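You operate a simulated robot arm through the tools that you are given. There is no shell and no other tool. Be economical: measure what you need, move in short steps, check, and stop when the job is done.

Carry out the task below with a simulated robot arm. There is one attempt and no reset: what you move stays moved.

Task
Take the yellow coil and put it on the black board on the counter of the extractor rack. Turn the grey magazine dial to PLACED. Take the foam pad and put it on the low left shelf of the steel rack. Do these in any order.

Only the result counts: the job must be done as asked and must still hold three seconds after the hand-in. Knocking over, shifting, dropping, spilling or breaking anything else fails it.

Robot
A 7-joint arm with a two-finger parallel gripper on a trunk, on a base that drives. Base frame: it is fixed to the floor where the robot stands at the start and does not move with it; the origin is under the middle of the robot, x ahead of it, y to its left, z up; the surface under the hand at the start is at about z = 920. Lengths are in mm, angles in rad, forces in N, time in s.
With the tool pointing down near the work surface it reaches from about 400 to 760 mm from the robot's upright axis, wherever it stands. Its first joint turns from -2.496 to 2.496 rad. Places, roughly: foam pad [-5000, -2000, 750]; grey magazine dial [-3400, -3300, 800]; low left shelf of the steel rack [-5400, -1400, 700]. Payload 3 kg.
The TCP is the grasp point between the finger pads, 30 mm short of the fingertips. In the tool frame z runs along the fingers and y along their closing line. Largest opening 110 mm; finger width 20, thickness 10; the body of the gripper, 48 by 112 mm, starts 55 mm behind the TCP.
Orientation is told as [roll, pitch, yaw] about the base's x, y, z axes, in that order, counted from this pose: with the fingers straight down and closing along the base's y, the tool's x points along the base's -x, its y along +y and its z along -z.

Tools
- The arm moves only by the tool play_rows. Its argument "rows" is text: rows parted by semicolons, each of 7 numbers parted by spaces: the shift along the tool's x, y, z in mm, then the turn, a rotation vector about the tool's x, y, z in rad, then the finger opening in mm, from 0 to 110. In form: dx dy dz wx wy wz gripper; .... A call has 1 to 12 rows; each row shifts and turns the commanded pose from where the row before left it, along the tool's axes as they then stand. Rows are played at 5 a second. More than 50 mm and 0.15 rad between two rows, or a gripper value outside its range, and nothing of the call is played. A pose out of reach is approached as far as the arm can. The call stops where the force on the tool passes 40 N (or 10 N more than at its start, if that is more) or the arm is blocked; 0.2 s more then pass. Each finger travels about 108 mm/s and halts on what it meets, pressing with about 22 N; the grip force reading is that of the motor and also rises with nothing between the fingers. The clock runs only during rows and for 0.2 s after the last one: add rows that do not move to give the fingers time. It gives the time, the measured TCP pose, the force on the tool (base axes), the opening and the grip force at its end, in the units of the frame above (readings bear some noise), with the torque about the TCP (base axes, N m) and any sound that the robot's microphone picked up.
- Cameras (640 x 400 px; columns grow to the right, rows downward): "scene" is now at [147.2, 28.7, 1671.5]; the picture's right is [0.38, -0.92, 0.00], its down [-0.75, -0.31, -0.59] and it looks along [0.54, 0.22, -0.81] (base axes); focal length 251 px, centre (320, 200). "wrist" rides on the gripper at [72, 17, -103] in the tool frame; the picture's right is [-0.23, 0.97, 0.00], its down [-0.76, -0.18, -0.62] and it looks along [-0.61, -0.14, 0.78] (tool axes); focal length 222 px, centre (320, 200). There is no depth. A picture from a camera that has moved, and an enlarged one, comes with that camera's place and axes in the base frame and with its lens.
- camera(camera): a new picture of that camera. The clock stands still meanwhile.
- lift_body(by): slides the trunk up (or, below 0, down) by that many mm; the arm and the scene camera ride with it, the base frame stays. It gives what a move gives, with no picture.
- base_move(legs): drives the robot by 1 to 6 legs, each [ahead, left, turn to the left] in mm, mm and rad, along the robot's own axes; the way and the turn of a leg run together, so that a leg with both is an arc; at most 1500 mm and 3.142 rad a leg. The arm and the cameras ride along, it lands a little off, and it stops where it bumps. It gives what a move gives.
- head_to(pan, tilt): turns the head with the scene camera to pan (to the left, within 1.501 rad either way) and tilt (down, from -0.506 to 1.204), counted from straight ahead of the robot. It gives what a move gives.
- close_up(camera, box): a new picture of the part [left, top, right, bottom] of that camera's present view, enlarged. The clock stands still meanwhile.
- job_done(): hands the job in; it is judged then, once.

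Go step by step. Nothing tells you exact positions but the pictures and the camera data: compare them with the known pose of the tool, close in by small moves and look again before you grip or let go. The budget is 165 turns and 108 pictures, counting those below and the enlarged ones. Unless the task says otherwise, let go and move clear before handing in, and close with one line.

The tools are called after "Call:" by a JSON object that holds its "api" and its "payload". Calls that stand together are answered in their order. play_rows: Moves the arm, as the interface text tells. Its arguments: {"type":"object","properties":{"rows":{"type":"string"}},"required":["rows"]} The other tools are called the same way: lift_body (by) slides the trunk up or down; base_move (legs) drives the base; head_to (pan, tilt) turns the head that bears the scene camera; camera (camera) takes a picture; close_up (camera, box) takes an enlarged picture of a part of a camera's view; job_done () hands the job in.

At the start:

```text
time_s: 0.0
tool_pos: [582.2, 250.5, 1161.0]
tool_rot: [0.0, -0.001, -0.001]
wrist_force: [0.1, -0.1, 0.1]
wrist_torque: [0.02, 0.0, 0.0]
finger_gap: 110.1
grip_force: 0.0
trunk travel left (down, up): [-800.0, 90.0]
robot x, y, heading: [0.4, -4.0, 0.003]
head pan, tilt: [0.391, 0.944]
```

scene: 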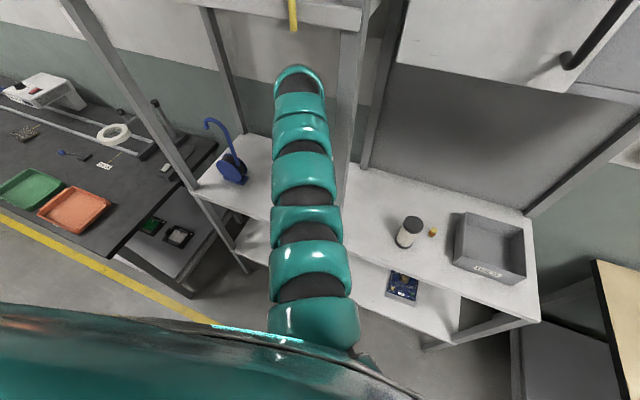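
wrist: 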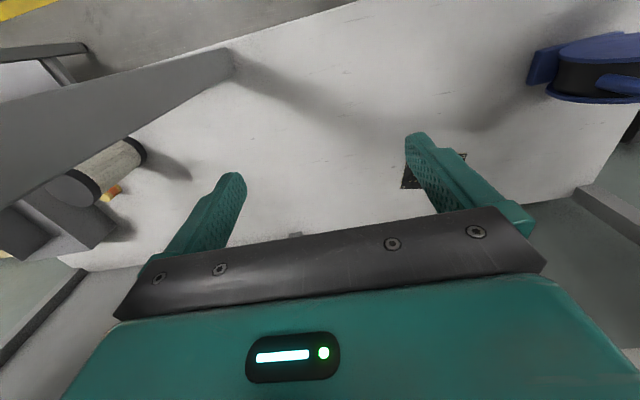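

I see a white counter with a jar, a small yellow thing and a grey bin; under the hand is a small dark square. I look closer at these.

Call:
{"api": "close_up", "payload": {"camera": "scene", "box": [360, 180, 540, 310]}}

Call:
{"api": "close_up", "payload": {"camera": "wrist", "box": [0, 100, 320, 300]}}

Call:
{"api": "close_up", "payload": {"camera": "wrist", "box": [360, 100, 520, 220]}}

Call:
{"api": "head_to", "payload": {"pan": 1.4, "tilt": 0.4}}

```text
3.08 times, centred on (450, 245) of scene
camera zoom: at [147.2, 28.7, 1671.5], right [0.38, -0.92, 0.0], down [-0.75, -0.31, -0.59], along [0.54, 0.22, -0.81], focal length 773 px, centre (-80, 62)
```

zoom: 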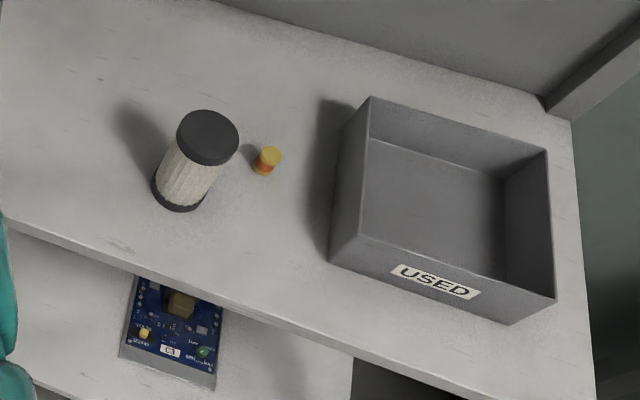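

```text
2.00 times, centred on (160, 200) of wrist
camera zoom: at [507.9, 268.5, 1265.2], right [0.23, 0.97, 0.0], down [0.76, -0.18, 0.62], along [0.61, -0.14, -0.78], focal length 444 px, centre (640, 200)
```

zoom: 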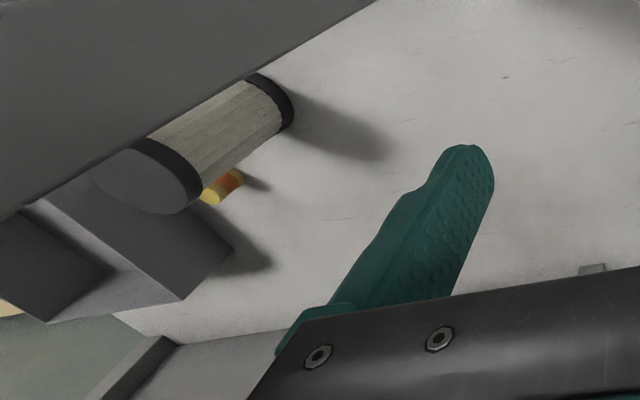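

```text
3.33 times, centred on (440, 160) of wrist
camera zoom: at [507.9, 268.5, 1265.2], right [0.23, 0.97, 0.0], down [0.76, -0.18, 0.62], along [0.61, -0.14, -0.78], focal length 740 px, centre (-80, 333)
```

zoom: 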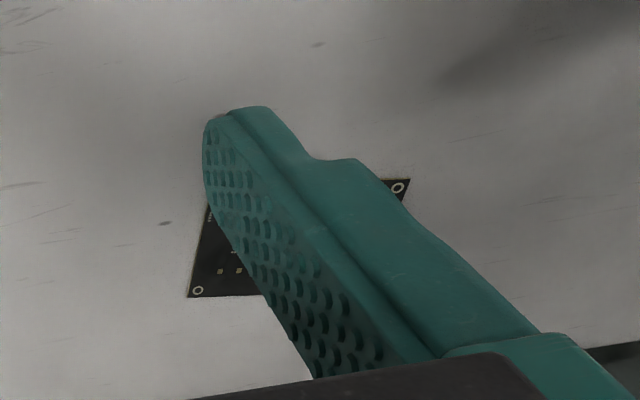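

```text
time_s: 1.3
tool_pos: [581.1, 252.1, 1162.5]
tool_rot: [0.0, -0.001, 0.0]
wrist_force: [-0.4, -0.2, -0.4]
wrist_torque: [0.01, -0.02, 0.0]
finger_gap: 109.8
grip_force: 0.1
trunk travel left (down, up): [-800.0, 90.0]
robot x, y, heading: [-0.5, 0.0, 0.0]
head pan, tilt: [1.4, 0.4]
```

The yellow coil stands at about (658,-162) beside the jar, the black board lies under the hand, and an upright post seems to stand between them. I look around to learn the layout.

Call:
{"api": "camera", "payload": {"camera": "scene"}}

Call:
{"api": "head_to", "payload": {"pan": -0.3, "tilt": 0.3}}

Call:
{"api": "camera", "payload": {"camera": "scene"}}

```text
102 pictures are left
camera scene: at [95.5, 92.1, 1717.6], right [0.99, -0.17, 0.0], down [-0.07, -0.38, -0.92], along [0.16, 0.91, -0.39], focal length 251 px, centre (320, 200)
```

scene: 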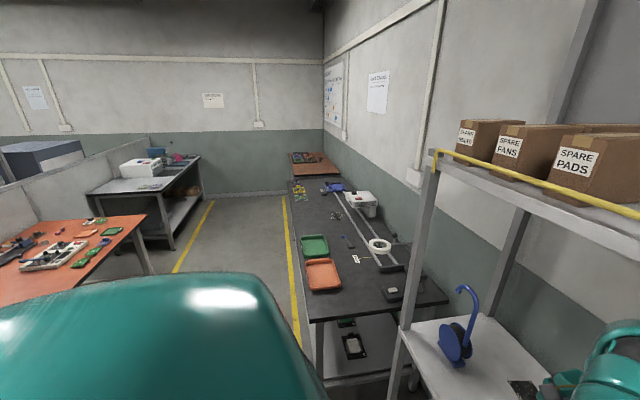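

```text
time_s: 3.0
tool_pos: [581.3, 251.9, 1161.3]
tool_rot: [-0.001, 0.001, 0.001]
wrist_force: [-0.1, -0.4, -0.9]
wrist_torque: [-0.04, -0.01, -0.01]
finger_gap: 110.1
grip_force: 0.0
trunk travel left (down, up): [-800.0, 90.0]
robot x, y, heading: [-0.0, 0.0, -0.006]
head pan, tilt: [-0.3, 0.3]
```

```text
101 pictures are left
camera scene: at [168.9, -26.7, 1726.9], right [-0.3, -0.96, 0.0], down [-0.28, 0.09, -0.96], along [0.91, -0.28, -0.3], focal length 251 px, centre (320, 200)
```

scene: 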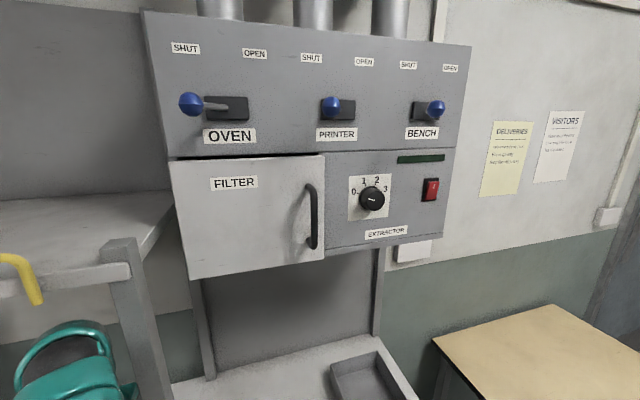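

A post at about (523,150) divides the counter and the extractor cabinet overhangs the right bay. I check right side and floor before moving the base.

Call:
{"api": "head_to", "payload": {"pan": -1.5, "tilt": 0.5}}

Call:
{"api": "camera", "payload": {"camera": "scene"}}

Call:
{"api": "head_to", "payload": {"pan": -0.8, "tilt": 0.9}}

Call:
{"api": "camera", "payload": {"camera": "scene"}}

Call:
{"api": "base_move", "payload": {"legs": [[-300, 0, 0]]}}

```text
time_s: 4.4
tool_pos: [581.7, 252.0, 1161.0]
tool_rot: [0.001, 0.0, 0.0]
wrist_force: [0.3, 0.4, 0.2]
wrist_torque: [0.02, -0.03, -0.02]
finger_gap: 110.0
grip_force: 0.1
trunk travel left (down, up): [-800.0, 90.0]
robot x, y, heading: [-4.4, 0.6, -0.001]
head pan, tilt: [-1.499, 0.499]
```

```text
100 pictures are left
camera scene: at [86.2, -89.9, 1708.5], right [-1.0, -0.07, 0.0], down [-0.03, 0.48, -0.88], along [0.06, -0.88, -0.48], focal length 251 px, centre (320, 200)
```

scene: 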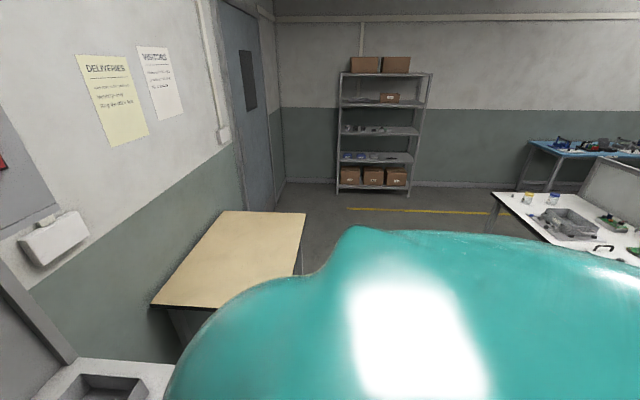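

```text
time_s: 5.5
tool_pos: [580.8, 252.0, 1161.7]
tool_rot: [0.0, 0.0, 0.0]
wrist_force: [-0.8, -0.7, 0.2]
wrist_torque: [0.01, -0.01, 0.01]
finger_gap: 110.0
grip_force: 0.1
trunk travel left (down, up): [-800.0, 90.0]
robot x, y, heading: [1.2, 2.3, -0.002]
head pan, tilt: [-0.799, 0.901]
```

```text
99 pictures are left
camera scene: at [132.3, -53.4, 1674.7], right [-0.72, -0.7, 0.0], down [-0.55, 0.56, -0.62], along [0.43, -0.45, -0.78], focal length 251 px, centre (320, 200)
```

scene: 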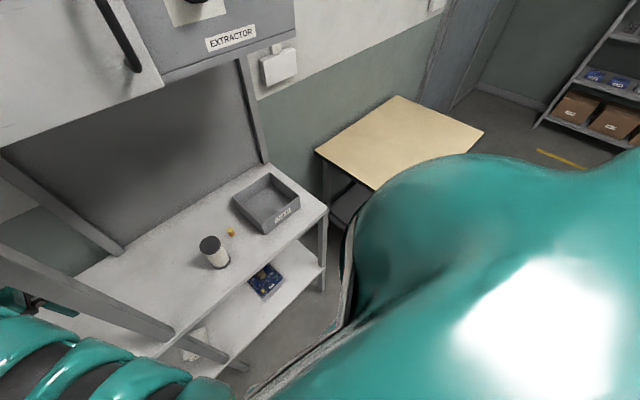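

```text
time_s: 7.5
tool_pos: [282.8, 250.5, 1161.8]
tool_rot: [0.0, 0.001, -0.001]
wrist_force: [0.6, 0.5, -0.1]
wrist_torque: [0.0, -0.01, -0.02]
finger_gap: 110.0
grip_force: 0.0
trunk travel left (down, up): [-800.0, 90.0]
robot x, y, heading: [-297.5, -2.8, -0.005]
head pan, tilt: [-0.799, 0.901]
```

The coil triangulates to about (660,-164); the board is near (757,430). The base is clear of the rack, so I shift the hand to the right and turn it 90° for gripping along x, between jar and bin.

Call:
{"api": "play_rows", "payload": {"rows": "0 -50 0 0 0 0 70;0 -50 0 0 0 0 70;0 -50 0 0 0 0 70;0 -50 0 0 0 0 70;0 -50 0 0 0 0 70;0 -50 0 0 0 0 70;0 -50 0 0 0 0 70;0 -50 0 0 0 0 70;0 -14 0 0 0 0 70;0 0 0 0 0 0 70"}}

Call:
{"api": "play_rows", "payload": {"rows": "0 0 0 0 0 -0.143 70;0 0 0 0 0 -0.143 70;0 0 0 0 0 -0.143 70;0 0 0 0 0 -0.143 70;0 0 0 0 0 -0.143 70;0 0 0 0 0 -0.143 70;0 0 0 0 0 -0.143 70;0 0 0 0 0 -0.143 70;0 0 0 0 0 -0.143 70;0 0 0 0 0 -0.143 70;0 0 0 0 0 -0.141 70;0 0 0 0 0 0 70"}}

```text
time_s: 9.7
tool_pos: [280.7, 192.9, 1163.7]
tool_rot: [-0.004, 0.002, 0.002]
wrist_force: [-0.4, -0.4, 0.1]
wrist_torque: [-0.03, -0.01, -0.01]
finger_gap: 70.1
grip_force: 0.1
out of reach, approached as far as the arm can: row 2, 3, 4, 5, 6, 7, 8, 9
trunk travel left (down, up): [-800.0, 90.0]
robot x, y, heading: [-298.7, -0.4, -0.003]
head pan, tilt: [-0.799, 0.901]
```

```text
time_s: 12.3
tool_pos: [289.9, 197.4, 1165.2]
tool_rot: [-0.001, 0.0, 1.572]
wrist_force: [0.0, -0.3, 0.7]
wrist_torque: [0.0, 0.0, 0.02]
finger_gap: 70.0
grip_force: 0.2
out of reach, approached as far as the arm can: row 1
trunk travel left (down, up): [-800.0, 90.0]
robot x, y, heading: [-298.7, -1.5, -0.0]
head pan, tilt: [-0.799, 0.901]
```

The reach blocked the sideways shift at y≈195; with the hand turned I try it again (base -y is now tool +x).

Call:
{"api": "play_rows", "payload": {"rows": "50 0 0 0 0 0 70;50 0 0 0 0 0 70;50 0 0 0 0 0 70;50 0 0 0 0 0 70;0 0 0 0 0 0 70"}}

```text
time_s: 13.5
tool_pos: [289.8, 184.3, 1165.9]
tool_rot: [0.0, 0.001, 1.57]
wrist_force: [-0.6, -0.2, 0.2]
wrist_torque: [-0.03, -0.05, 0.01]
finger_gap: 69.9
grip_force: 0.0
out of reach, approached as far as the arm can: row 1, 2, 3, 4
trunk travel left (down, up): [-800.0, 90.0]
robot x, y, heading: [-296.0, 0.5, -0.004]
head pan, tilt: [-0.799, 0.901]
```

Likely the hand is too high for that radius. I lower it in free space and go on.

Call:
{"api": "play_rows", "payload": {"rows": "0 0 50 0 0 0 70;0 0 50 0 0 0 70;0 0 50 0 0 0 70;50 0 0 0 0 0 70;50 0 0 0 0 0 70;50 0 0 0 0 0 70;50 0 0 0 0 0 70;50 0 0 0 0 0 70;50 0 0 0 0 0 70;0 0 0 0 0 0 70"}}

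```text
time_s: 15.7
tool_pos: [326.8, -91.9, 993.1]
tool_rot: [-0.004, 0.0, 1.568]
wrist_force: [0.0, 0.4, 0.0]
wrist_torque: [-0.02, 0.0, 0.01]
finger_gap: 70.0
grip_force: 0.1
out of reach, approached as far as the arm can: row 1, 4, 5, 6, 7, 8, 9
trunk travel left (down, up): [-800.0, 90.0]
robot x, y, heading: [-297.1, 1.7, -0.009]
head pan, tilt: [-0.799, 0.901]
```

Call:
{"api": "play_rows", "payload": {"rows": "36 0 0 0 0 0 70;36 0 0 0 0 0 70;0 0 0 0 0 0 70"}}

Call:
{"api": "head_to", "payload": {"pan": -0.2, "tilt": 0.8}}

Call:
{"api": "camera", "payload": {"camera": "scene"}}

Call:
{"api": "camera", "payload": {"camera": "wrist"}}

```text
time_s: 16.5
tool_pos: [326.5, -167.6, 992.3]
tool_rot: [-0.003, -0.001, 1.57]
wrist_force: [0.6, 0.7, -0.5]
wrist_torque: [-0.01, 0.02, 0.0]
finger_gap: 70.1
grip_force: 0.1
trunk travel left (down, up): [-800.0, 90.0]
robot x, y, heading: [-298.9, 1.1, -0.003]
head pan, tilt: [-0.799, 0.901]
```

```text
time_s: 17.5
tool_pos: [326.2, -167.1, 991.6]
tool_rot: [-0.006, -0.002, 1.569]
wrist_force: [0.4, -0.5, 0.7]
wrist_torque: [-0.01, -0.03, 0.0]
finger_gap: 70.1
grip_force: 0.1
trunk travel left (down, up): [-800.0, 90.0]
robot x, y, heading: [-300.3, -2.0, -0.009]
head pan, tilt: [-0.201, 0.799]
```

```text
98 pictures are left
camera scene: at [-139.2, -15.6, 1682.6], right [-0.2, -0.98, 0.0], down [-0.7, 0.14, -0.7], along [0.68, -0.14, -0.72], focal length 251 px, centre (320, 200)
```

scene: 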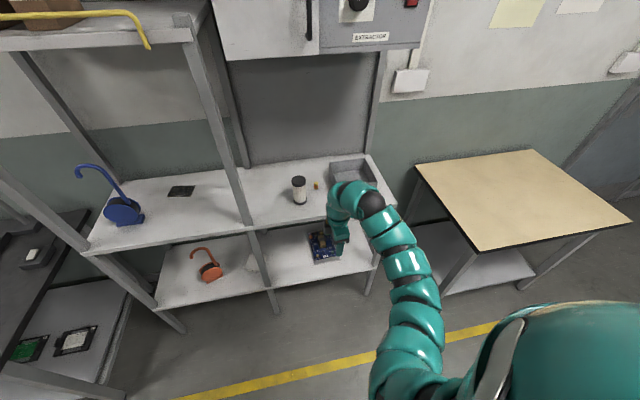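

```text
97 pictures are left
camera wrist: at [307.9, -239.8, 1094.9], right [-0.97, 0.23, 0.0], down [0.18, 0.76, 0.63], along [0.15, 0.61, -0.78], focal length 222 px, centre (320, 200)
```

wrist: 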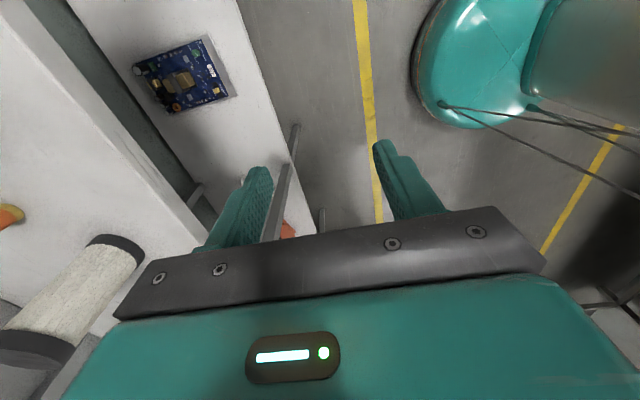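

The view is clear: post between the bays, the hand in the right bay's lane. I raise a little and drive forward toward the coil.

Call:
{"api": "lift_body", "payload": {"by": 30}}

Call:
{"api": "base_move", "payload": {"legs": [[260, 0, 0]]}}

Call:
{"api": "camera", "payload": {"camera": "wrist"}}

Call:
{"api": "camera", "payload": {"camera": "scene"}}

```text
time_s: 18.3
tool_pos: [326.4, -167.2, 1020.8]
tool_rot: [-0.003, -0.002, 1.568]
wrist_force: [0.0, 0.6, -0.2]
wrist_torque: [0.03, 0.01, 0.01]
finger_gap: 70.1
grip_force: 0.2
trunk travel left (down, up): [-830.0, 60.0]
robot x, y, heading: [-298.5, -3.0, -0.004]
head pan, tilt: [-0.201, 0.799]
```

```text
time_s: 20.1
tool_pos: [591.0, -167.9, 1021.9]
tool_rot: [-0.004, -0.002, 1.567]
wrist_force: [0.0, -0.3, 0.8]
wrist_torque: [0.01, 0.03, 0.01]
finger_gap: 70.2
grip_force: 0.0
trunk travel left (down, up): [-830.0, 60.0]
robot x, y, heading: [-32.5, 1.6, -0.001]
head pan, tilt: [-0.201, 0.799]
```

```text
96 pictures are left
camera wrist: at [572.7, -241.4, 1124.3], right [-0.97, 0.23, 0.0], down [0.18, 0.76, 0.63], along [0.15, 0.61, -0.78], focal length 222 px, centre (320, 200)
```

wrist: 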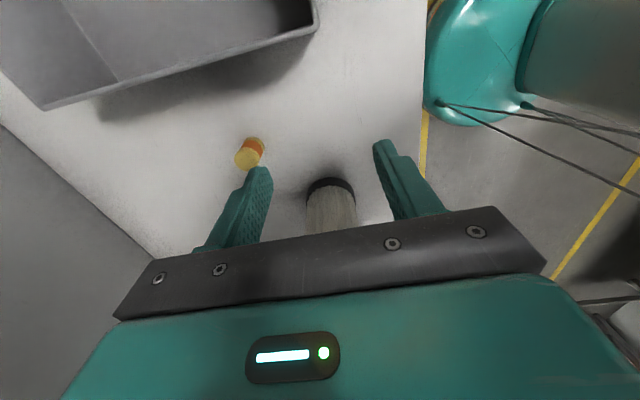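

```text
95 pictures are left
camera scene: at [126.5, -16.3, 1712.4], right [-0.2, -0.98, 0.0], down [-0.7, 0.15, -0.7], along [0.68, -0.14, -0.72], focal length 251 px, centre (320, 200)
```

scene: 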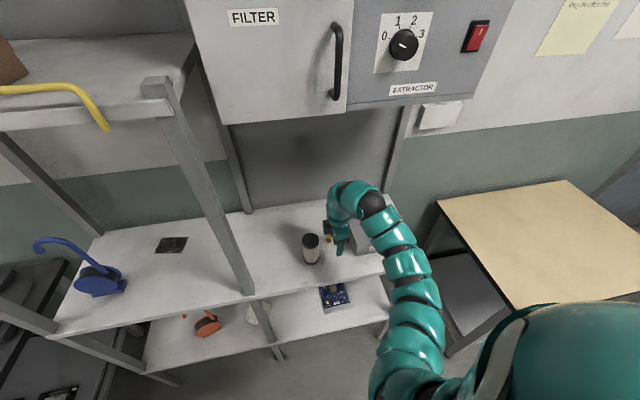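

The coil stands at about (657,-165), some 32 mm high. I move above it and check before descending.

Call:
{"api": "play_rows", "payload": {"rows": "-2 -33 0 0 0 0 70;0 -33 0 0 0 0 70;0 0 20 0 0 0 70;0 0 0 0 0 0 70"}}

Call:
{"api": "camera", "payload": {"camera": "wrist"}}

```text
time_s: 21.1
tool_pos: [657.5, -164.3, 1001.7]
tool_rot: [-0.008, -0.002, 1.568]
wrist_force: [-0.7, 0.2, 0.0]
wrist_torque: [0.03, 0.01, 0.02]
finger_gap: 70.2
grip_force: 0.1
trunk travel left (down, up): [-830.0, 60.0]
robot x, y, heading: [-33.0, 3.7, -0.005]
head pan, tilt: [-0.201, 0.799]
```

```text
94 pictures are left
camera wrist: at [638.5, -238.1, 1105.3], right [-0.97, 0.23, 0.0], down [0.18, 0.76, 0.63], along [0.15, 0.61, -0.78], focal length 222 px, centre (320, 200)
```

wrist: 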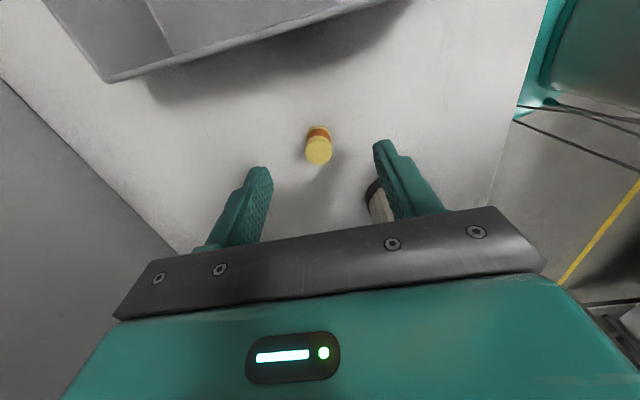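

The coil sits centred between the fingers. I descend and grip.

Call:
{"api": "play_rows", "payload": {"rows": "2 0 24 0 0 0 70;0 0 23 0 0 0 70;0 0 0 0 0 0 70;0 0 0 0 0 0 45;0 0 0 0 0 0 20;0 0 0 0 0 0 5;0 0 0 0 0 0 5;0 0 0 0 0 0 5"}}

Call:
{"api": "camera", "payload": {"camera": "wrist"}}

```text
time_s: 22.9
tool_pos: [655.8, -167.8, 956.6]
tool_rot: [-0.005, -0.001, 1.568]
wrist_force: [-0.7, 0.3, -0.9]
wrist_torque: [0.0, 0.02, -0.01]
finger_gap: 19.4
grip_force: 21.9
trunk travel left (down, up): [-830.0, 60.0]
robot x, y, heading: [-34.6, 5.7, -0.006]
head pan, tilt: [-0.201, 0.799]
```

```text
93 pictures are left
camera wrist: at [637.9, -240.0, 1059.8], right [-0.97, 0.23, 0.0], down [0.18, 0.76, 0.63], along [0.15, 0.61, -0.78], focal length 222 px, centre (320, 200)
```

wrist: 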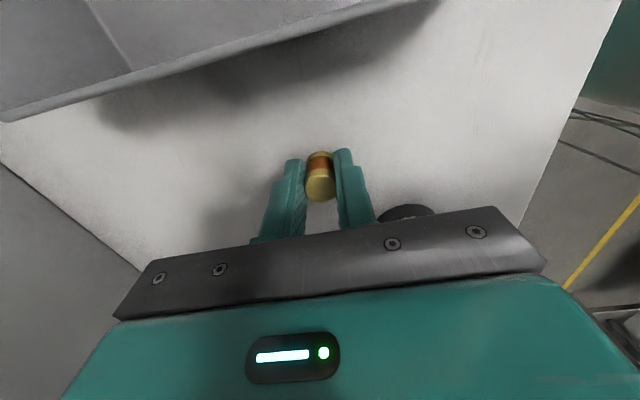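

The coil is held (gap 19.4 mm). I lift it with the trunk and back straight out.

Call:
{"api": "lift_body", "payload": {"by": 58}}

Call:
{"api": "base_move", "payload": {"legs": [[-370, 0, 0]]}}

Call:
{"api": "play_rows", "payload": {"rows": "-45 0 0 0 0 0 5;-45 0 0 0 0 0 5;-45 0 0 0 0 0 5;-45 0 0 0 0 0 5;0 0 0 0 0 0 5"}}

Call:
{"api": "base_move", "payload": {"legs": [[0, 415, 0]]}}

Call:
{"api": "head_to", "payload": {"pan": 0.0, "tilt": 0.8}}

Call:
{"api": "camera", "payload": {"camera": "scene"}}

Call:
{"api": "camera", "payload": {"camera": "wrist"}}

```text
time_s: 23.9
tool_pos: [656.5, -167.6, 1014.2]
tool_rot: [-0.003, -0.002, 1.566]
wrist_force: [-0.2, -0.3, -0.2]
wrist_torque: [-0.02, -0.02, -0.01]
finger_gap: 19.2
grip_force: 22.1
trunk travel left (down, up): [-888.0, 2.0]
robot x, y, heading: [-33.2, -0.7, -0.007]
head pan, tilt: [-0.201, 0.799]
```

```text
time_s: 26.3
tool_pos: [287.0, -166.7, 1014.7]
tool_rot: [-0.004, -0.001, 1.568]
wrist_force: [-0.1, -0.1, -1.3]
wrist_torque: [0.03, -0.02, 0.01]
finger_gap: 19.4
grip_force: 22.1
trunk travel left (down, up): [-888.0, 2.0]
robot x, y, heading: [-404.4, 2.5, -0.004]
head pan, tilt: [-0.201, 0.799]
```

```text
time_s: 27.5
tool_pos: [289.8, 13.6, 1012.7]
tool_rot: [-0.005, -0.003, 1.567]
wrist_force: [-0.1, 0.4, -0.4]
wrist_torque: [-0.01, 0.0, 0.01]
finger_gap: 19.5
grip_force: 21.8
trunk travel left (down, up): [-888.0, 2.0]
robot x, y, heading: [-402.5, 3.1, 0.001]
head pan, tilt: [-0.201, 0.799]
```

```text
time_s: 30.0
tool_pos: [290.1, 419.4, 1013.8]
tool_rot: [-0.004, -0.001, 1.568]
wrist_force: [-0.3, -0.3, -0.2]
wrist_torque: [0.01, -0.02, 0.0]
finger_gap: 19.5
grip_force: 21.8
trunk travel left (down, up): [-888.0, 2.0]
robot x, y, heading: [-398.0, 407.8, -0.004]
head pan, tilt: [-0.201, 0.799]
```

```text
time_s: 30.7
tool_pos: [290.7, 419.2, 1013.5]
tool_rot: [-0.005, -0.003, 1.57]
wrist_force: [0.1, -0.4, -0.3]
wrist_torque: [-0.04, 0.04, 0.01]
finger_gap: 19.4
grip_force: 21.8
trunk travel left (down, up): [-888.0, 2.0]
robot x, y, heading: [-400.8, 406.0, 0.001]
head pan, tilt: [0.0, 0.799]
```

```text
92 pictures are left
camera scene: at [-240.4, 405.6, 1770.6], right [0.0, -1.0, 0.0], down [-0.72, 0.0, -0.7], along [0.7, 0.0, -0.72], focal length 251 px, centre (320, 200)
```

scene: 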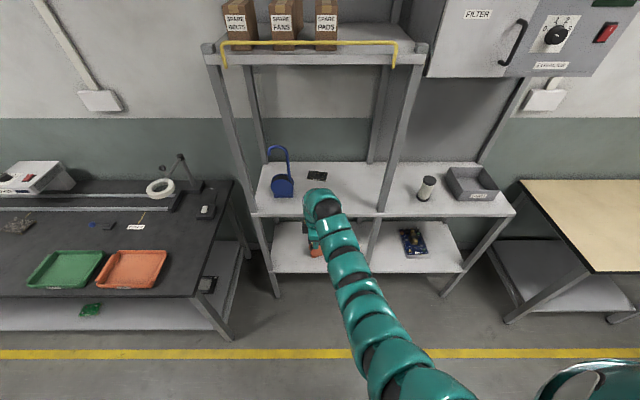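

```text
91 pictures are left
camera wrist: at [272.0, 346.4, 1117.7], right [-0.97, 0.23, 0.0], down [0.18, 0.76, 0.63], along [0.15, 0.61, -0.78], focal length 222 px, centre (320, 200)
```

wrist: 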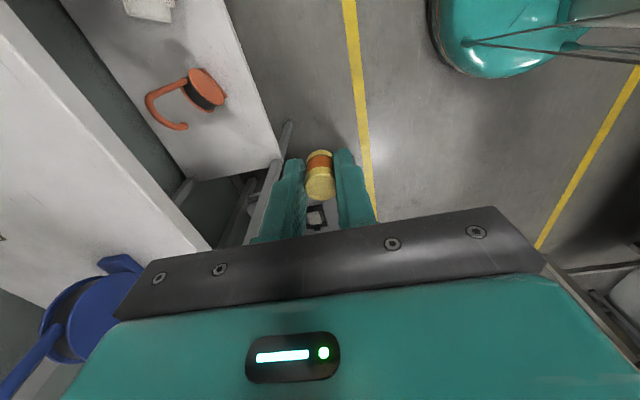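

The board is near (760,421). I take an enlarged look.

Call:
{"api": "close_up", "payload": {"camera": "scene", "box": [260, 140, 360, 203]}}

```text
6.35 times, centred on (310, 172) of scene
camera zoom: at [-240.4, 405.6, 1770.6], right [0.0, -1.0, 0.0], down [-0.72, 0.0, -0.7], along [0.7, 0.0, -0.72], focal length 1595 px, centre (384, 381)
```

zoom: 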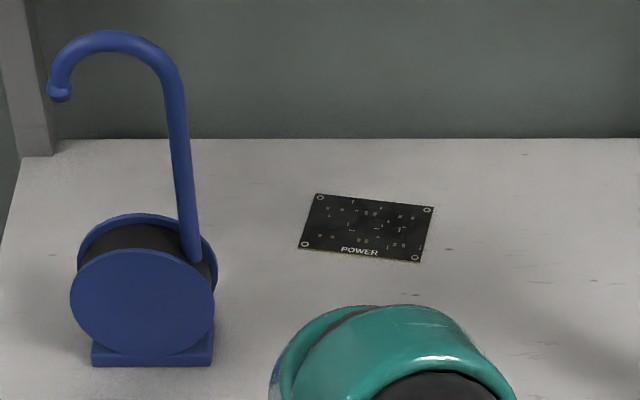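

The board is clear. I drive forward, then check before lowering.

Call:
{"api": "base_move", "payload": {"legs": [[440, 0, 0]]}}

Call:
{"api": "camera", "payload": {"camera": "wrist"}}

Call:
{"api": "camera", "payload": {"camera": "scene"}}

```text
time_s: 33.4
tool_pos: [731.5, 425.7, 1014.3]
tool_rot: [-0.004, -0.002, 1.578]
wrist_force: [0.5, -0.8, -0.6]
wrist_torque: [0.02, 0.02, -0.02]
finger_gap: 19.3
grip_force: 21.8
trunk travel left (down, up): [-888.0, 2.0]
robot x, y, heading: [40.2, 404.5, 0.007]
head pan, tilt: [0.0, 0.799]
```

```text
89 pictures are left
camera wrist: at [713.7, 353.7, 1117.4], right [-0.98, 0.22, 0.0], down [0.17, 0.76, 0.63], along [0.14, 0.61, -0.78], focal length 222 px, centre (320, 200)
```

wrist: 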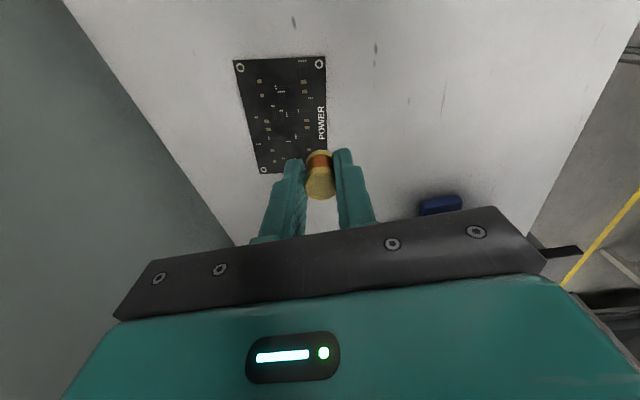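

```text
88 pictures are left
camera scene: at [201.1, 408.6, 1770.5], right [0.01, -1.0, 0.0], down [-0.72, -0.01, -0.7], along [0.7, 0.01, -0.72], focal length 251 px, centre (320, 200)
```

scene: 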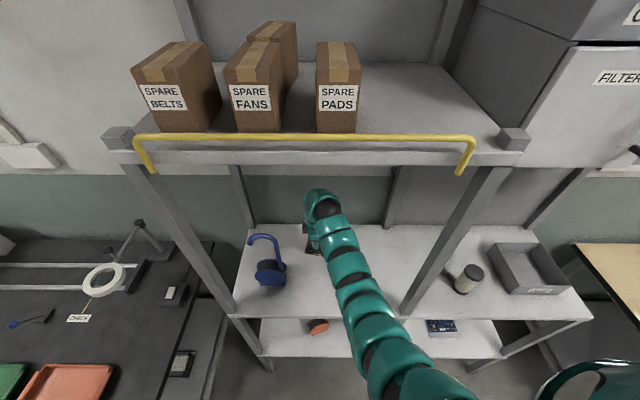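

Board centre is about (757,415). I shift over it and lower until light contact.

Call:
{"api": "play_rows", "payload": {"rows": "11 -25 0 0 0 0 5;0 0 20 0 0 0 5;0 0 20 0 0 0 5;0 0 8 0 0 0 5;0 0 0 0 0 0 5"}}

Call:
{"api": "camera", "payload": {"camera": "wrist"}}

```text
time_s: 34.6
tool_pos: [756.3, 416.4, 966.2]
tool_rot: [-0.007, -0.004, 1.579]
wrist_force: [0.0, -0.5, 0.1]
wrist_torque: [0.03, -0.02, 0.01]
finger_gap: 19.4
grip_force: 22.2
trunk travel left (down, up): [-888.0, 2.0]
robot x, y, heading: [37.7, 407.1, 0.008]
head pan, tilt: [0.0, 0.799]
```

```text
87 pictures are left
camera wrist: at [738.4, 343.9, 1069.1], right [-0.98, 0.22, 0.0], down [0.17, 0.76, 0.63], along [0.14, 0.61, -0.78], focal length 222 px, centre (320, 200)
```

wrist: 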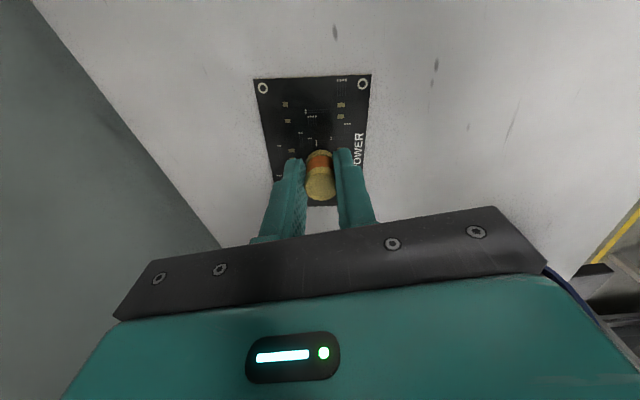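

Centred over the board. I lower in small steps, watching force.

Call:
{"api": "play_rows", "payload": {"rows": "0 0 2 0 0 0 5;0 0 2 0 0 0 5;0 0 0 0 0 0 5"}}

Call:
{"api": "play_rows", "payload": {"rows": "0 0 1.5 0 0 0 5;0 0 0 0 0 0 5"}}

```text
time_s: 35.4
tool_pos: [756.1, 417.0, 962.8]
tool_rot: [-0.004, -0.001, 1.577]
wrist_force: [-1.0, -0.3, -0.8]
wrist_torque: [0.0, 0.02, 0.02]
finger_gap: 19.4
grip_force: 22.4
trunk travel left (down, up): [-888.0, 2.0]
robot x, y, heading: [37.1, 403.8, 0.003]
head pan, tilt: [0.0, 0.799]
```

```text
time_s: 36.0
tool_pos: [756.2, 416.3, 961.9]
tool_rot: [-0.004, -0.003, 1.578]
wrist_force: [1.2, 1.1, 2.9]
wrist_torque: [0.03, -0.02, -0.01]
finger_gap: 19.3
grip_force: 21.4
trunk travel left (down, up): [-888.0, 2.0]
robot x, y, heading: [40.9, 408.2, 0.007]
head pan, tilt: [0.0, 0.799]
```

Call:
{"api": "play_rows", "payload": {"rows": "0 0 0.7 0 0 0 5;0 0 0 0 0 0 5"}}

```text
time_s: 36.6
tool_pos: [755.1, 415.8, 960.2]
tool_rot: [-0.004, -0.002, 1.579]
wrist_force: [-0.2, 1.2, 4.2]
wrist_torque: [0.03, 0.02, 0.01]
finger_gap: 19.4
grip_force: 22.1
trunk travel left (down, up): [-888.0, 2.0]
robot x, y, heading: [39.8, 407.2, 0.005]
head pan, tilt: [0.0, 0.799]
```

Contact with the board (4 N). I open the fingers gently and rise.

Call:
{"api": "play_rows", "payload": {"rows": "0 0 0 0 0 0 25;0 0 0 0 0 0 35;0 0 0 0 0 0 50;0 0 0 0 0 0 50;0 0 -20 0 0 0 50;0 0 -30 0 0 0 50;0 0 -15 0 0 0 50;0 0 0 0 0 0 50"}}

Call:
{"api": "camera", "payload": {"camera": "wrist"}}

```text
time_s: 38.4
tool_pos: [755.6, 415.4, 1025.2]
tool_rot: [-0.003, 0.0, 1.576]
wrist_force: [0.7, 0.8, 0.3]
wrist_torque: [0.02, 0.01, -0.02]
finger_gap: 50.2
grip_force: 0.1
trunk travel left (down, up): [-888.0, 2.0]
robot x, y, heading: [39.4, 405.4, 0.007]
head pan, tilt: [0.0, 0.799]
```

```text
86 pictures are left
camera wrist: at [738.3, 342.7, 1128.4], right [-0.98, 0.22, 0.0], down [0.17, 0.76, 0.63], along [0.14, 0.61, -0.78], focal length 222 px, centre (320, 200)
```

wrist: 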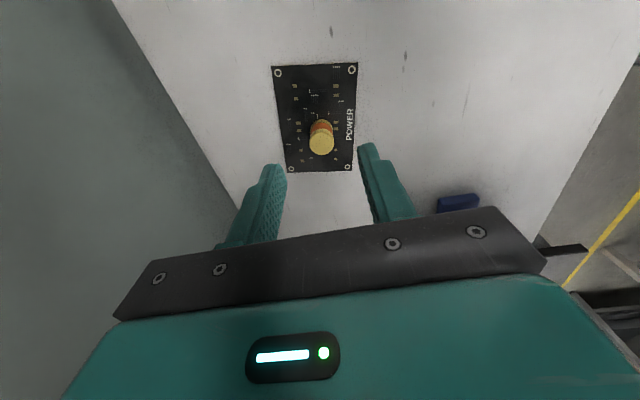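

The coil stands on the board. I back out and turn around to look toward the dial and steel rack.

Call:
{"api": "base_move", "payload": {"legs": [[-440, 0, 0]]}}

Call:
{"api": "head_to", "payload": {"pan": 1.5, "tilt": 0.3}}

Call:
{"api": "camera", "payload": {"camera": "scene"}}

Call:
{"api": "head_to", "payload": {"pan": -1.5, "tilt": 0.3}}

Call:
{"api": "camera", "payload": {"camera": "scene"}}

```text
time_s: 41.0
tool_pos: [320.7, 413.8, 1026.0]
tool_rot: [-0.004, -0.002, 1.582]
wrist_force: [0.4, 0.4, 0.2]
wrist_torque: [-0.01, 0.02, 0.0]
finger_gap: 50.1
grip_force: 0.0
trunk travel left (down, up): [-888.0, 2.0]
robot x, y, heading: [-396.6, 404.2, 0.011]
head pan, tilt: [0.0, 0.799]
```

```text
time_s: 42.6
tool_pos: [320.0, 415.5, 1025.6]
tool_rot: [-0.003, -0.002, 1.58]
wrist_force: [0.0, 0.3, -0.5]
wrist_torque: [-0.01, 0.01, -0.04]
finger_gap: 50.4
grip_force: 0.1
trunk travel left (down, up): [-888.0, 2.0]
robot x, y, heading: [-398.7, 401.5, 0.012]
head pan, tilt: [1.499, 0.3]
```

```text
85 pictures are left
camera scene: at [-310.5, 497.6, 1814.9], right [1.0, -0.06, 0.0], down [-0.02, -0.3, -0.96], along [0.06, 0.95, -0.3], focal length 251 px, centre (320, 200)
```

scene: 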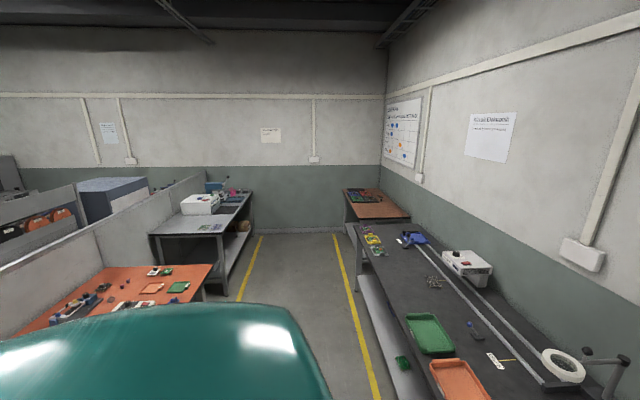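

```text
time_s: 45.2
tool_pos: [320.1, 415.3, 1024.0]
tool_rot: [-0.004, -0.002, 1.581]
wrist_force: [0.0, 0.6, -0.7]
wrist_torque: [0.0, 0.02, 0.0]
finger_gap: 49.9
grip_force: 0.0
trunk travel left (down, up): [-888.0, 2.0]
robot x, y, heading: [-397.4, 403.2, 0.012]
head pan, tilt: [-1.499, 0.3]
```

```text
84 pictures are left
camera scene: at [-308.7, 311.4, 1814.9], right [-1.0, -0.08, 0.0], down [-0.02, 0.29, -0.96], along [0.08, -0.95, -0.3], focal length 251 px, centre (320, 200)
```

scene: 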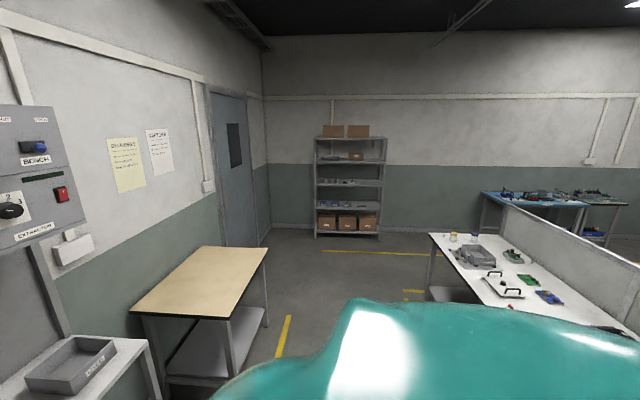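

The aisle runs along -y between the wood table and the white table (x about -1050 to 240). I turn right and drive down it in steps.

Call:
{"api": "base_move", "payload": {"legs": [[0, 0, -1.582]]}}

Call:
{"api": "head_to", "payload": {"pan": -0.4, "tilt": 0.45}}

Call:
{"api": "camera", "payload": {"camera": "scene"}}

```text
time_s: 49.5
tool_pos: [-408.4, -313.6, 1024.9]
tool_rot: [-0.003, -0.002, -0.022]
wrist_force: [0.1, -0.4, 0.0]
wrist_torque: [-0.02, -0.03, -0.02]
finger_gap: 49.9
grip_force: 0.1
trunk travel left (down, up): [-888.0, 2.0]
robot x, y, heading: [-393.5, 405.0, -1.592]
head pan, tilt: [-1.499, 0.3]
```

```text
time_s: 50.9
tool_pos: [-409.0, -313.7, 1024.1]
tool_rot: [-0.003, -0.001, -0.023]
wrist_force: [0.5, -1.1, 0.3]
wrist_torque: [-0.01, -0.02, -0.01]
finger_gap: 50.2
grip_force: 0.1
trunk travel left (down, up): [-888.0, 2.0]
robot x, y, heading: [-394.7, 402.0, -1.593]
head pan, tilt: [-0.4, 0.45]
```

```text
83 pictures are left
camera scene: at [-436.3, 239.7, 1801.0], right [-0.91, 0.41, 0.0], down [0.18, 0.4, -0.9], along [-0.37, -0.82, -0.44], focal length 251 px, centre (320, 200)
```

scene: 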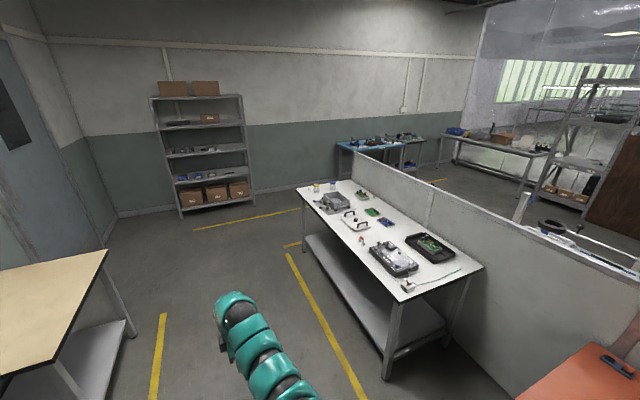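

Clear overview. I drive down the aisle to y≈-2450 and turn right toward -x.

Call:
{"api": "base_move", "payload": {"legs": [[1430, 0, 0], [1430, 0, 0], [0, 0, -1.55]]}}

Call:
{"api": "head_to", "payload": {"pan": 0.2, "tilt": 0.4}}

Call:
{"api": "camera", "payload": {"camera": "scene"}}

```text
time_s: 68.4
tool_pos: [-1231.3, -2398.4, 1024.1]
tool_rot: [-0.004, -0.002, -1.616]
wrist_force: [-0.7, 0.5, 0.2]
wrist_torque: [0.02, 0.03, -0.04]
finger_gap: 50.3
grip_force: 0.0
trunk travel left (down, up): [-888.0, 2.0]
robot x, y, heading: [-515.7, -2429.3, 3.096]
head pan, tilt: [-0.4, 0.45]
```

```text
time_s: 69.4
tool_pos: [-1230.8, -2398.1, 1025.0]
tool_rot: [-0.004, -0.003, -1.616]
wrist_force: [-0.5, 0.4, 0.0]
wrist_torque: [0.03, 0.01, -0.03]
finger_gap: 49.9
grip_force: 0.0
trunk travel left (down, up): [-888.0, 2.0]
robot x, y, heading: [-512.9, -2427.6, 3.097]
head pan, tilt: [0.201, 0.4]
```

```text
82 pictures are left
camera scene: at [-687.1, -2437.2, 1805.7], right [-0.15, 0.99, 0.0], down [0.38, 0.06, -0.92], along [-0.91, -0.14, -0.39], focal length 251 px, centre (320, 200)
```

scene: 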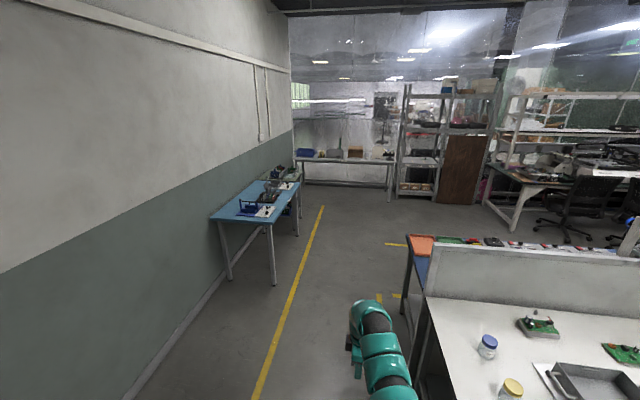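

The blue/dark bench is along the left wall and holds the dial, the steel rack is at the far end. I centre in the passage and drive on.

Call:
{"api": "base_move", "payload": {"legs": [[0, 150, 0.045], [1400, 0, 0]]}}

Call:
{"api": "head_to", "payload": {"pan": 0.6, "tilt": 0.6}}

Call:
{"api": "camera", "payload": {"camera": "scene"}}

```text
time_s: 77.3
tool_pos: [-2633.7, -2562.2, 1023.6]
tool_rot: [-0.004, -0.003, -1.585]
wrist_force: [-0.7, -0.4, -0.6]
wrist_torque: [0.03, 0.01, 0.02]
finger_gap: 49.9
grip_force: 0.1
trunk travel left (down, up): [-888.0, 2.0]
robot x, y, heading: [-1918.4, -2567.6, 3.13]
head pan, tilt: [0.201, 0.4]
```

```text
time_s: 78.2
tool_pos: [-2635.2, -2562.8, 1024.4]
tool_rot: [-0.003, -0.001, -1.585]
wrist_force: [-0.6, 0.3, 0.4]
wrist_torque: [-0.01, -0.01, 0.04]
finger_gap: 49.9
grip_force: 0.0
trunk travel left (down, up): [-888.0, 2.0]
robot x, y, heading: [-1919.7, -2569.2, 3.129]
head pan, tilt: [0.6, 0.6]
```

```text
81 pictures are left
camera scene: at [-2072.7, -2615.7, 1787.5], right [-0.55, 0.83, 0.0], down [0.47, 0.31, -0.83], along [-0.69, -0.46, -0.56], focal length 251 px, centre (320, 200)
```

scene: 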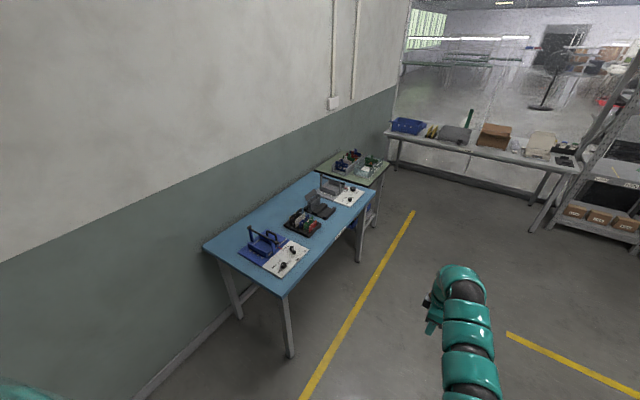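

Call:
{"api": "close_up", "payload": {"camera": "scene", "box": [230, 130, 400, 280]}}

Call:
{"api": "close_up", "payload": {"camera": "scene", "box": [380, 90, 640, 250]}}

```text
2.67 times, centred on (315, 205) of scene
camera zoom: at [-2072.7, -2615.7, 1787.5], right [-0.55, 0.83, 0.0], down [0.47, 0.31, -0.83], along [-0.69, -0.46, -0.56], focal length 670 px, centre (333, 187)
```

zoom: 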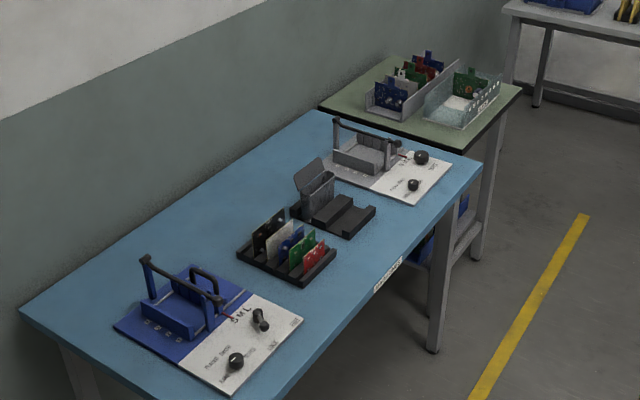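

```text
2.46 times, centred on (510, 170) of scene
camera zoom: at [-2072.7, -2615.7, 1787.5], right [-0.55, 0.83, 0.0], down [0.47, 0.31, -0.83], along [-0.69, -0.46, -0.56], focal length 618 px, centre (-148, 274)
```

zoom: 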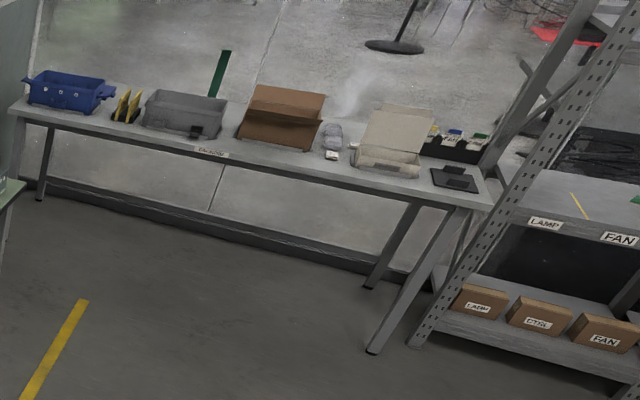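

The grey magazine with its white card and dials is at about (-3410,-3257). I drive next to it and turn to face the bench.

Call:
{"api": "base_move", "payload": {"legs": [[1470, -60, 0], [0, 0, 1.583]]}}

Call:
{"api": "head_to", "payload": {"pan": 0.0, "tilt": 0.9}}

Call:
{"api": "camera", "payload": {"camera": "scene"}}

```text
time_s: 89.2
tool_pos: [-3345.8, -3199.6, 1024.3]
tool_rot: [-0.004, -0.002, -0.012]
wrist_force: [0.8, 0.5, -0.2]
wrist_torque: [-0.01, 0.01, 0.02]
finger_gap: 50.2
grip_force: 0.0
trunk travel left (down, up): [-888.0, 2.0]
robot x, y, heading: [-3344.2, -2485.9, -1.576]
head pan, tilt: [0.6, 0.6]
```

```text
time_s: 90.2
tool_pos: [-3344.8, -3200.7, 1024.4]
tool_rot: [-0.003, -0.002, -0.011]
wrist_force: [-0.2, -0.3, 0.3]
wrist_torque: [-0.01, 0.0, 0.02]
finger_gap: 50.2
grip_force: 0.1
trunk travel left (down, up): [-888.0, 2.0]
robot x, y, heading: [-3343.4, -2484.8, -1.591]
head pan, tilt: [0.0, 0.901]
```

```text
78 pictures are left
camera scene: at [-3344.0, -2638.6, 1762.7], right [-1.0, 0.01, 0.0], down [0.01, 0.78, -0.62], along [-0.01, -0.62, -0.78], focal length 251 px, centre (320, 200)
```

scene: 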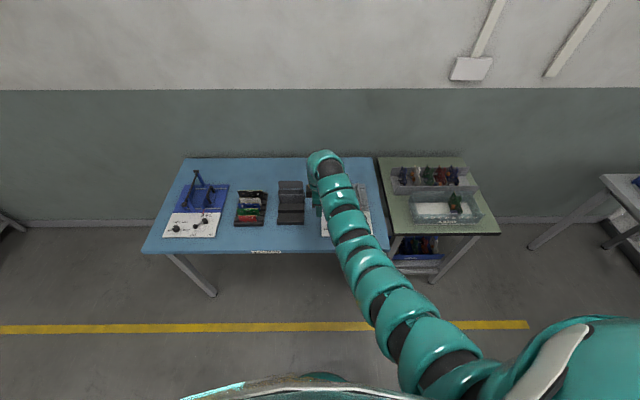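

The arm hides the magazine; I use the wrist camera.

Call:
{"api": "camera", "payload": {"camera": "wrist"}}

```text
77 pictures are left
camera wrist: at [-3419.0, -3182.2, 1128.1], right [0.24, 0.97, 0.0], down [0.76, -0.18, 0.63], along [0.61, -0.15, -0.78], focal length 222 px, centre (320, 200)
```

wrist: 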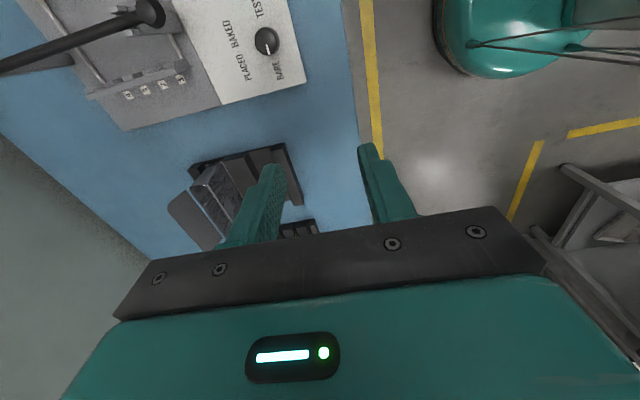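

Call:
{"api": "close_up", "payload": {"camera": "wrist", "box": [160, 0, 330, 106]}}

```text
3.76 times, centred on (245, 53) of wrist
camera zoom: at [-3419.0, -3182.2, 1128.1], right [0.24, 0.97, 0.0], down [0.76, -0.18, 0.63], along [0.61, -0.15, -0.78], focal length 836 px, centre (602, 753)
```

zoom: 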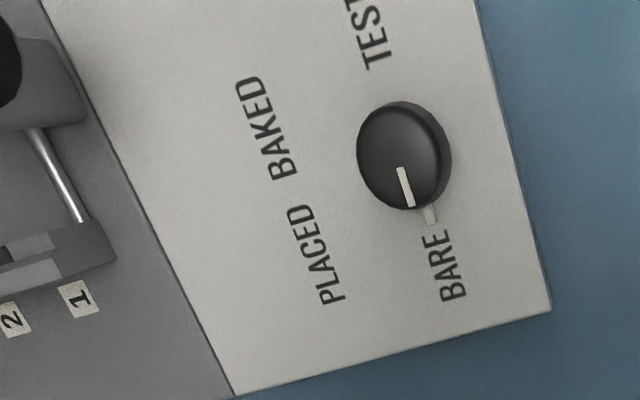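

The dial is near (-3414,-3250), pointing at BARE; PLACED lies about 60° clockwise. I shift the base so the hand is above the dial.

Call:
{"api": "base_move", "payload": {"legs": [[50, -68, 0]]}}

Call:
{"api": "camera", "payload": {"camera": "wrist"}}

```text
time_s: 91.2
tool_pos: [-3413.5, -3249.7, 1023.1]
tool_rot: [-0.003, -0.004, -0.008]
wrist_force: [0.3, -0.4, -0.5]
wrist_torque: [-0.03, 0.01, 0.0]
finger_gap: 50.0
grip_force: 0.0
trunk travel left (down, up): [-888.0, 2.0]
robot x, y, heading: [-3411.3, -2535.4, -1.58]
head pan, tilt: [0.0, 0.901]
```

```text
75 pictures are left
camera wrist: at [-3488.1, -3231.6, 1127.6], right [0.24, 0.97, 0.0], down [0.76, -0.18, 0.63], along [0.61, -0.15, -0.78], focal length 222 px, centre (320, 200)
```

wrist: 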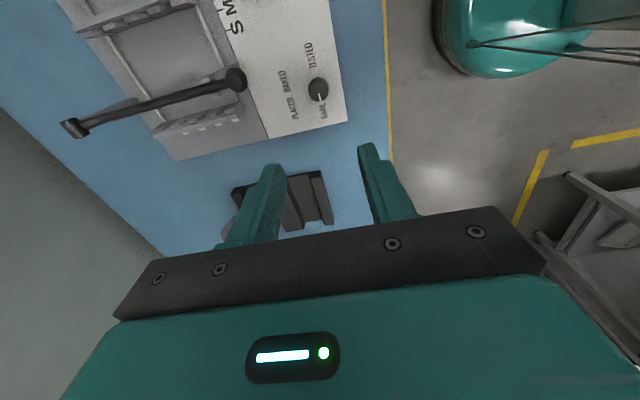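

Dial top ≈ 790 high at (-3417,-3252). I fine-shift and lower with the trunk, then check.

Call:
{"api": "play_rows", "payload": {"rows": "4 -3 0 0 0 0 60;0 0 0 0 0 0 60"}}

Call:
{"api": "lift_body", "payload": {"by": -160}}

Call:
{"api": "camera", "payload": {"camera": "wrist"}}

```text
time_s: 91.8
tool_pos: [-3418.2, -3252.5, 1024.3]
tool_rot: [-0.003, -0.003, -0.01]
wrist_force: [1.4, 0.2, -0.4]
wrist_torque: [0.02, 0.01, -0.02]
finger_gap: 60.0
grip_force: 0.0
trunk travel left (down, up): [-888.0, 2.0]
robot x, y, heading: [-3412.3, -2530.7, -1.577]
head pan, tilt: [0.0, 0.901]
```

```text
time_s: 93.7
tool_pos: [-3419.2, -3251.8, 864.4]
tool_rot: [-0.003, -0.002, -0.007]
wrist_force: [-0.1, 0.2, 1.4]
wrist_torque: [-0.02, 0.01, -0.04]
finger_gap: 60.1
grip_force: 0.0
trunk travel left (down, up): [-728.0, 162.0]
robot x, y, heading: [-3409.2, -2532.5, -1.578]
head pan, tilt: [0.0, 0.901]
```

```text
74 pictures are left
camera wrist: at [-3491.6, -3234.1, 967.7], right [0.24, 0.97, 0.0], down [0.76, -0.18, 0.63], along [0.61, -0.15, -0.78], focal length 222 px, centre (320, 200)
```

wrist: 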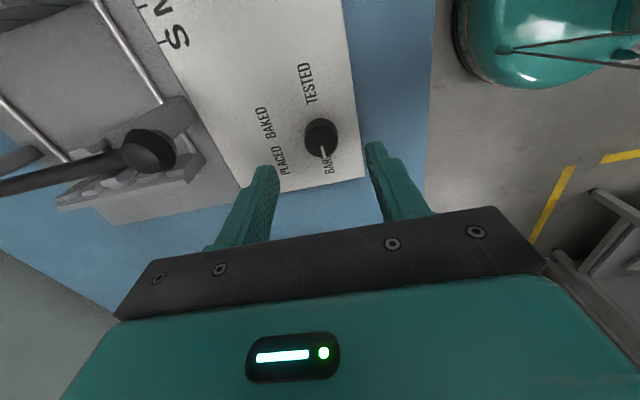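

Aligned. I lower further so the tips straddle the knob.

Call:
{"api": "play_rows", "payload": {"rows": "1 0 25 0 0 0 60;0 0 20 0 0 0 60;0 0 0 0 0 0 60"}}

Call:
{"api": "camera", "payload": {"camera": "wrist"}}

```text
time_s: 94.5
tool_pos: [-3417.8, -3252.2, 818.8]
tool_rot: [-0.003, -0.001, -0.008]
wrist_force: [-0.6, 0.1, -0.3]
wrist_torque: [0.0, 0.04, -0.01]
finger_gap: 60.2
grip_force: 0.1
trunk travel left (down, up): [-728.0, 162.0]
robot x, y, heading: [-3411.4, -2533.5, -1.582]
head pan, tilt: [0.0, 0.901]
```

```text
73 pictures are left
camera wrist: at [-3492.3, -3235.0, 922.3], right [0.24, 0.97, 0.0], down [0.76, -0.18, 0.63], along [0.61, -0.15, -0.78], focal length 222 px, centre (320, 200)
```

wrist: 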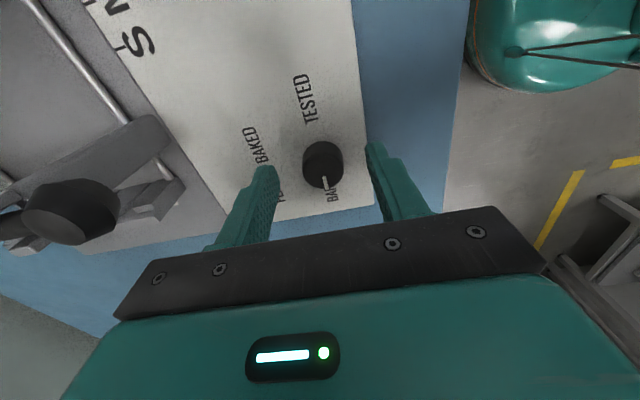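

I lower 10 mm more and close on the knob.

Call:
{"api": "play_rows", "payload": {"rows": "2 1 10 0 0 0 60;0 0 0 0 0 0 45;0 0 0 0 0 0 30;0 0 0 0 0 0 15;0 0 0 0 0 0 5;0 0 0 0 0 0 5"}}

Call:
{"api": "camera", "payload": {"camera": "wrist"}}

```text
time_s: 95.9
tool_pos: [-3420.8, -3251.4, 806.5]
tool_rot: [-0.004, -0.002, -0.01]
wrist_force: [0.2, -0.4, -0.6]
wrist_torque: [0.31, 0.02, 0.05]
finger_gap: 29.1
grip_force: 44.8
trunk travel left (down, up): [-728.0, 162.0]
robot x, y, heading: [-3409.0, -2532.6, -1.582]
head pan, tilt: [0.0, 0.901]
```

```text
72 pictures are left
camera wrist: at [-3494.4, -3233.9, 911.2], right [0.24, 0.97, 0.0], down [0.76, -0.18, 0.63], along [0.61, -0.15, -0.78], focal length 222 px, centre (320, 200)
```

wrist: 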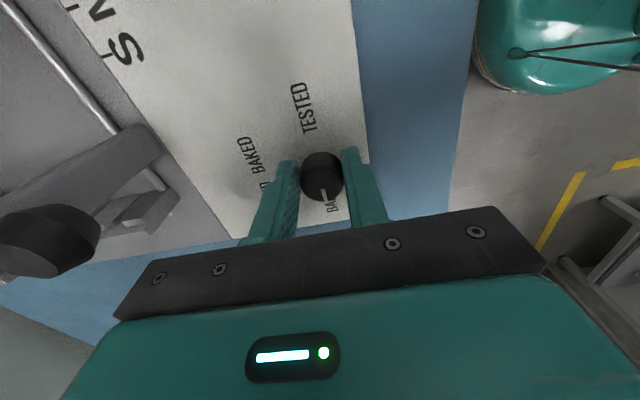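

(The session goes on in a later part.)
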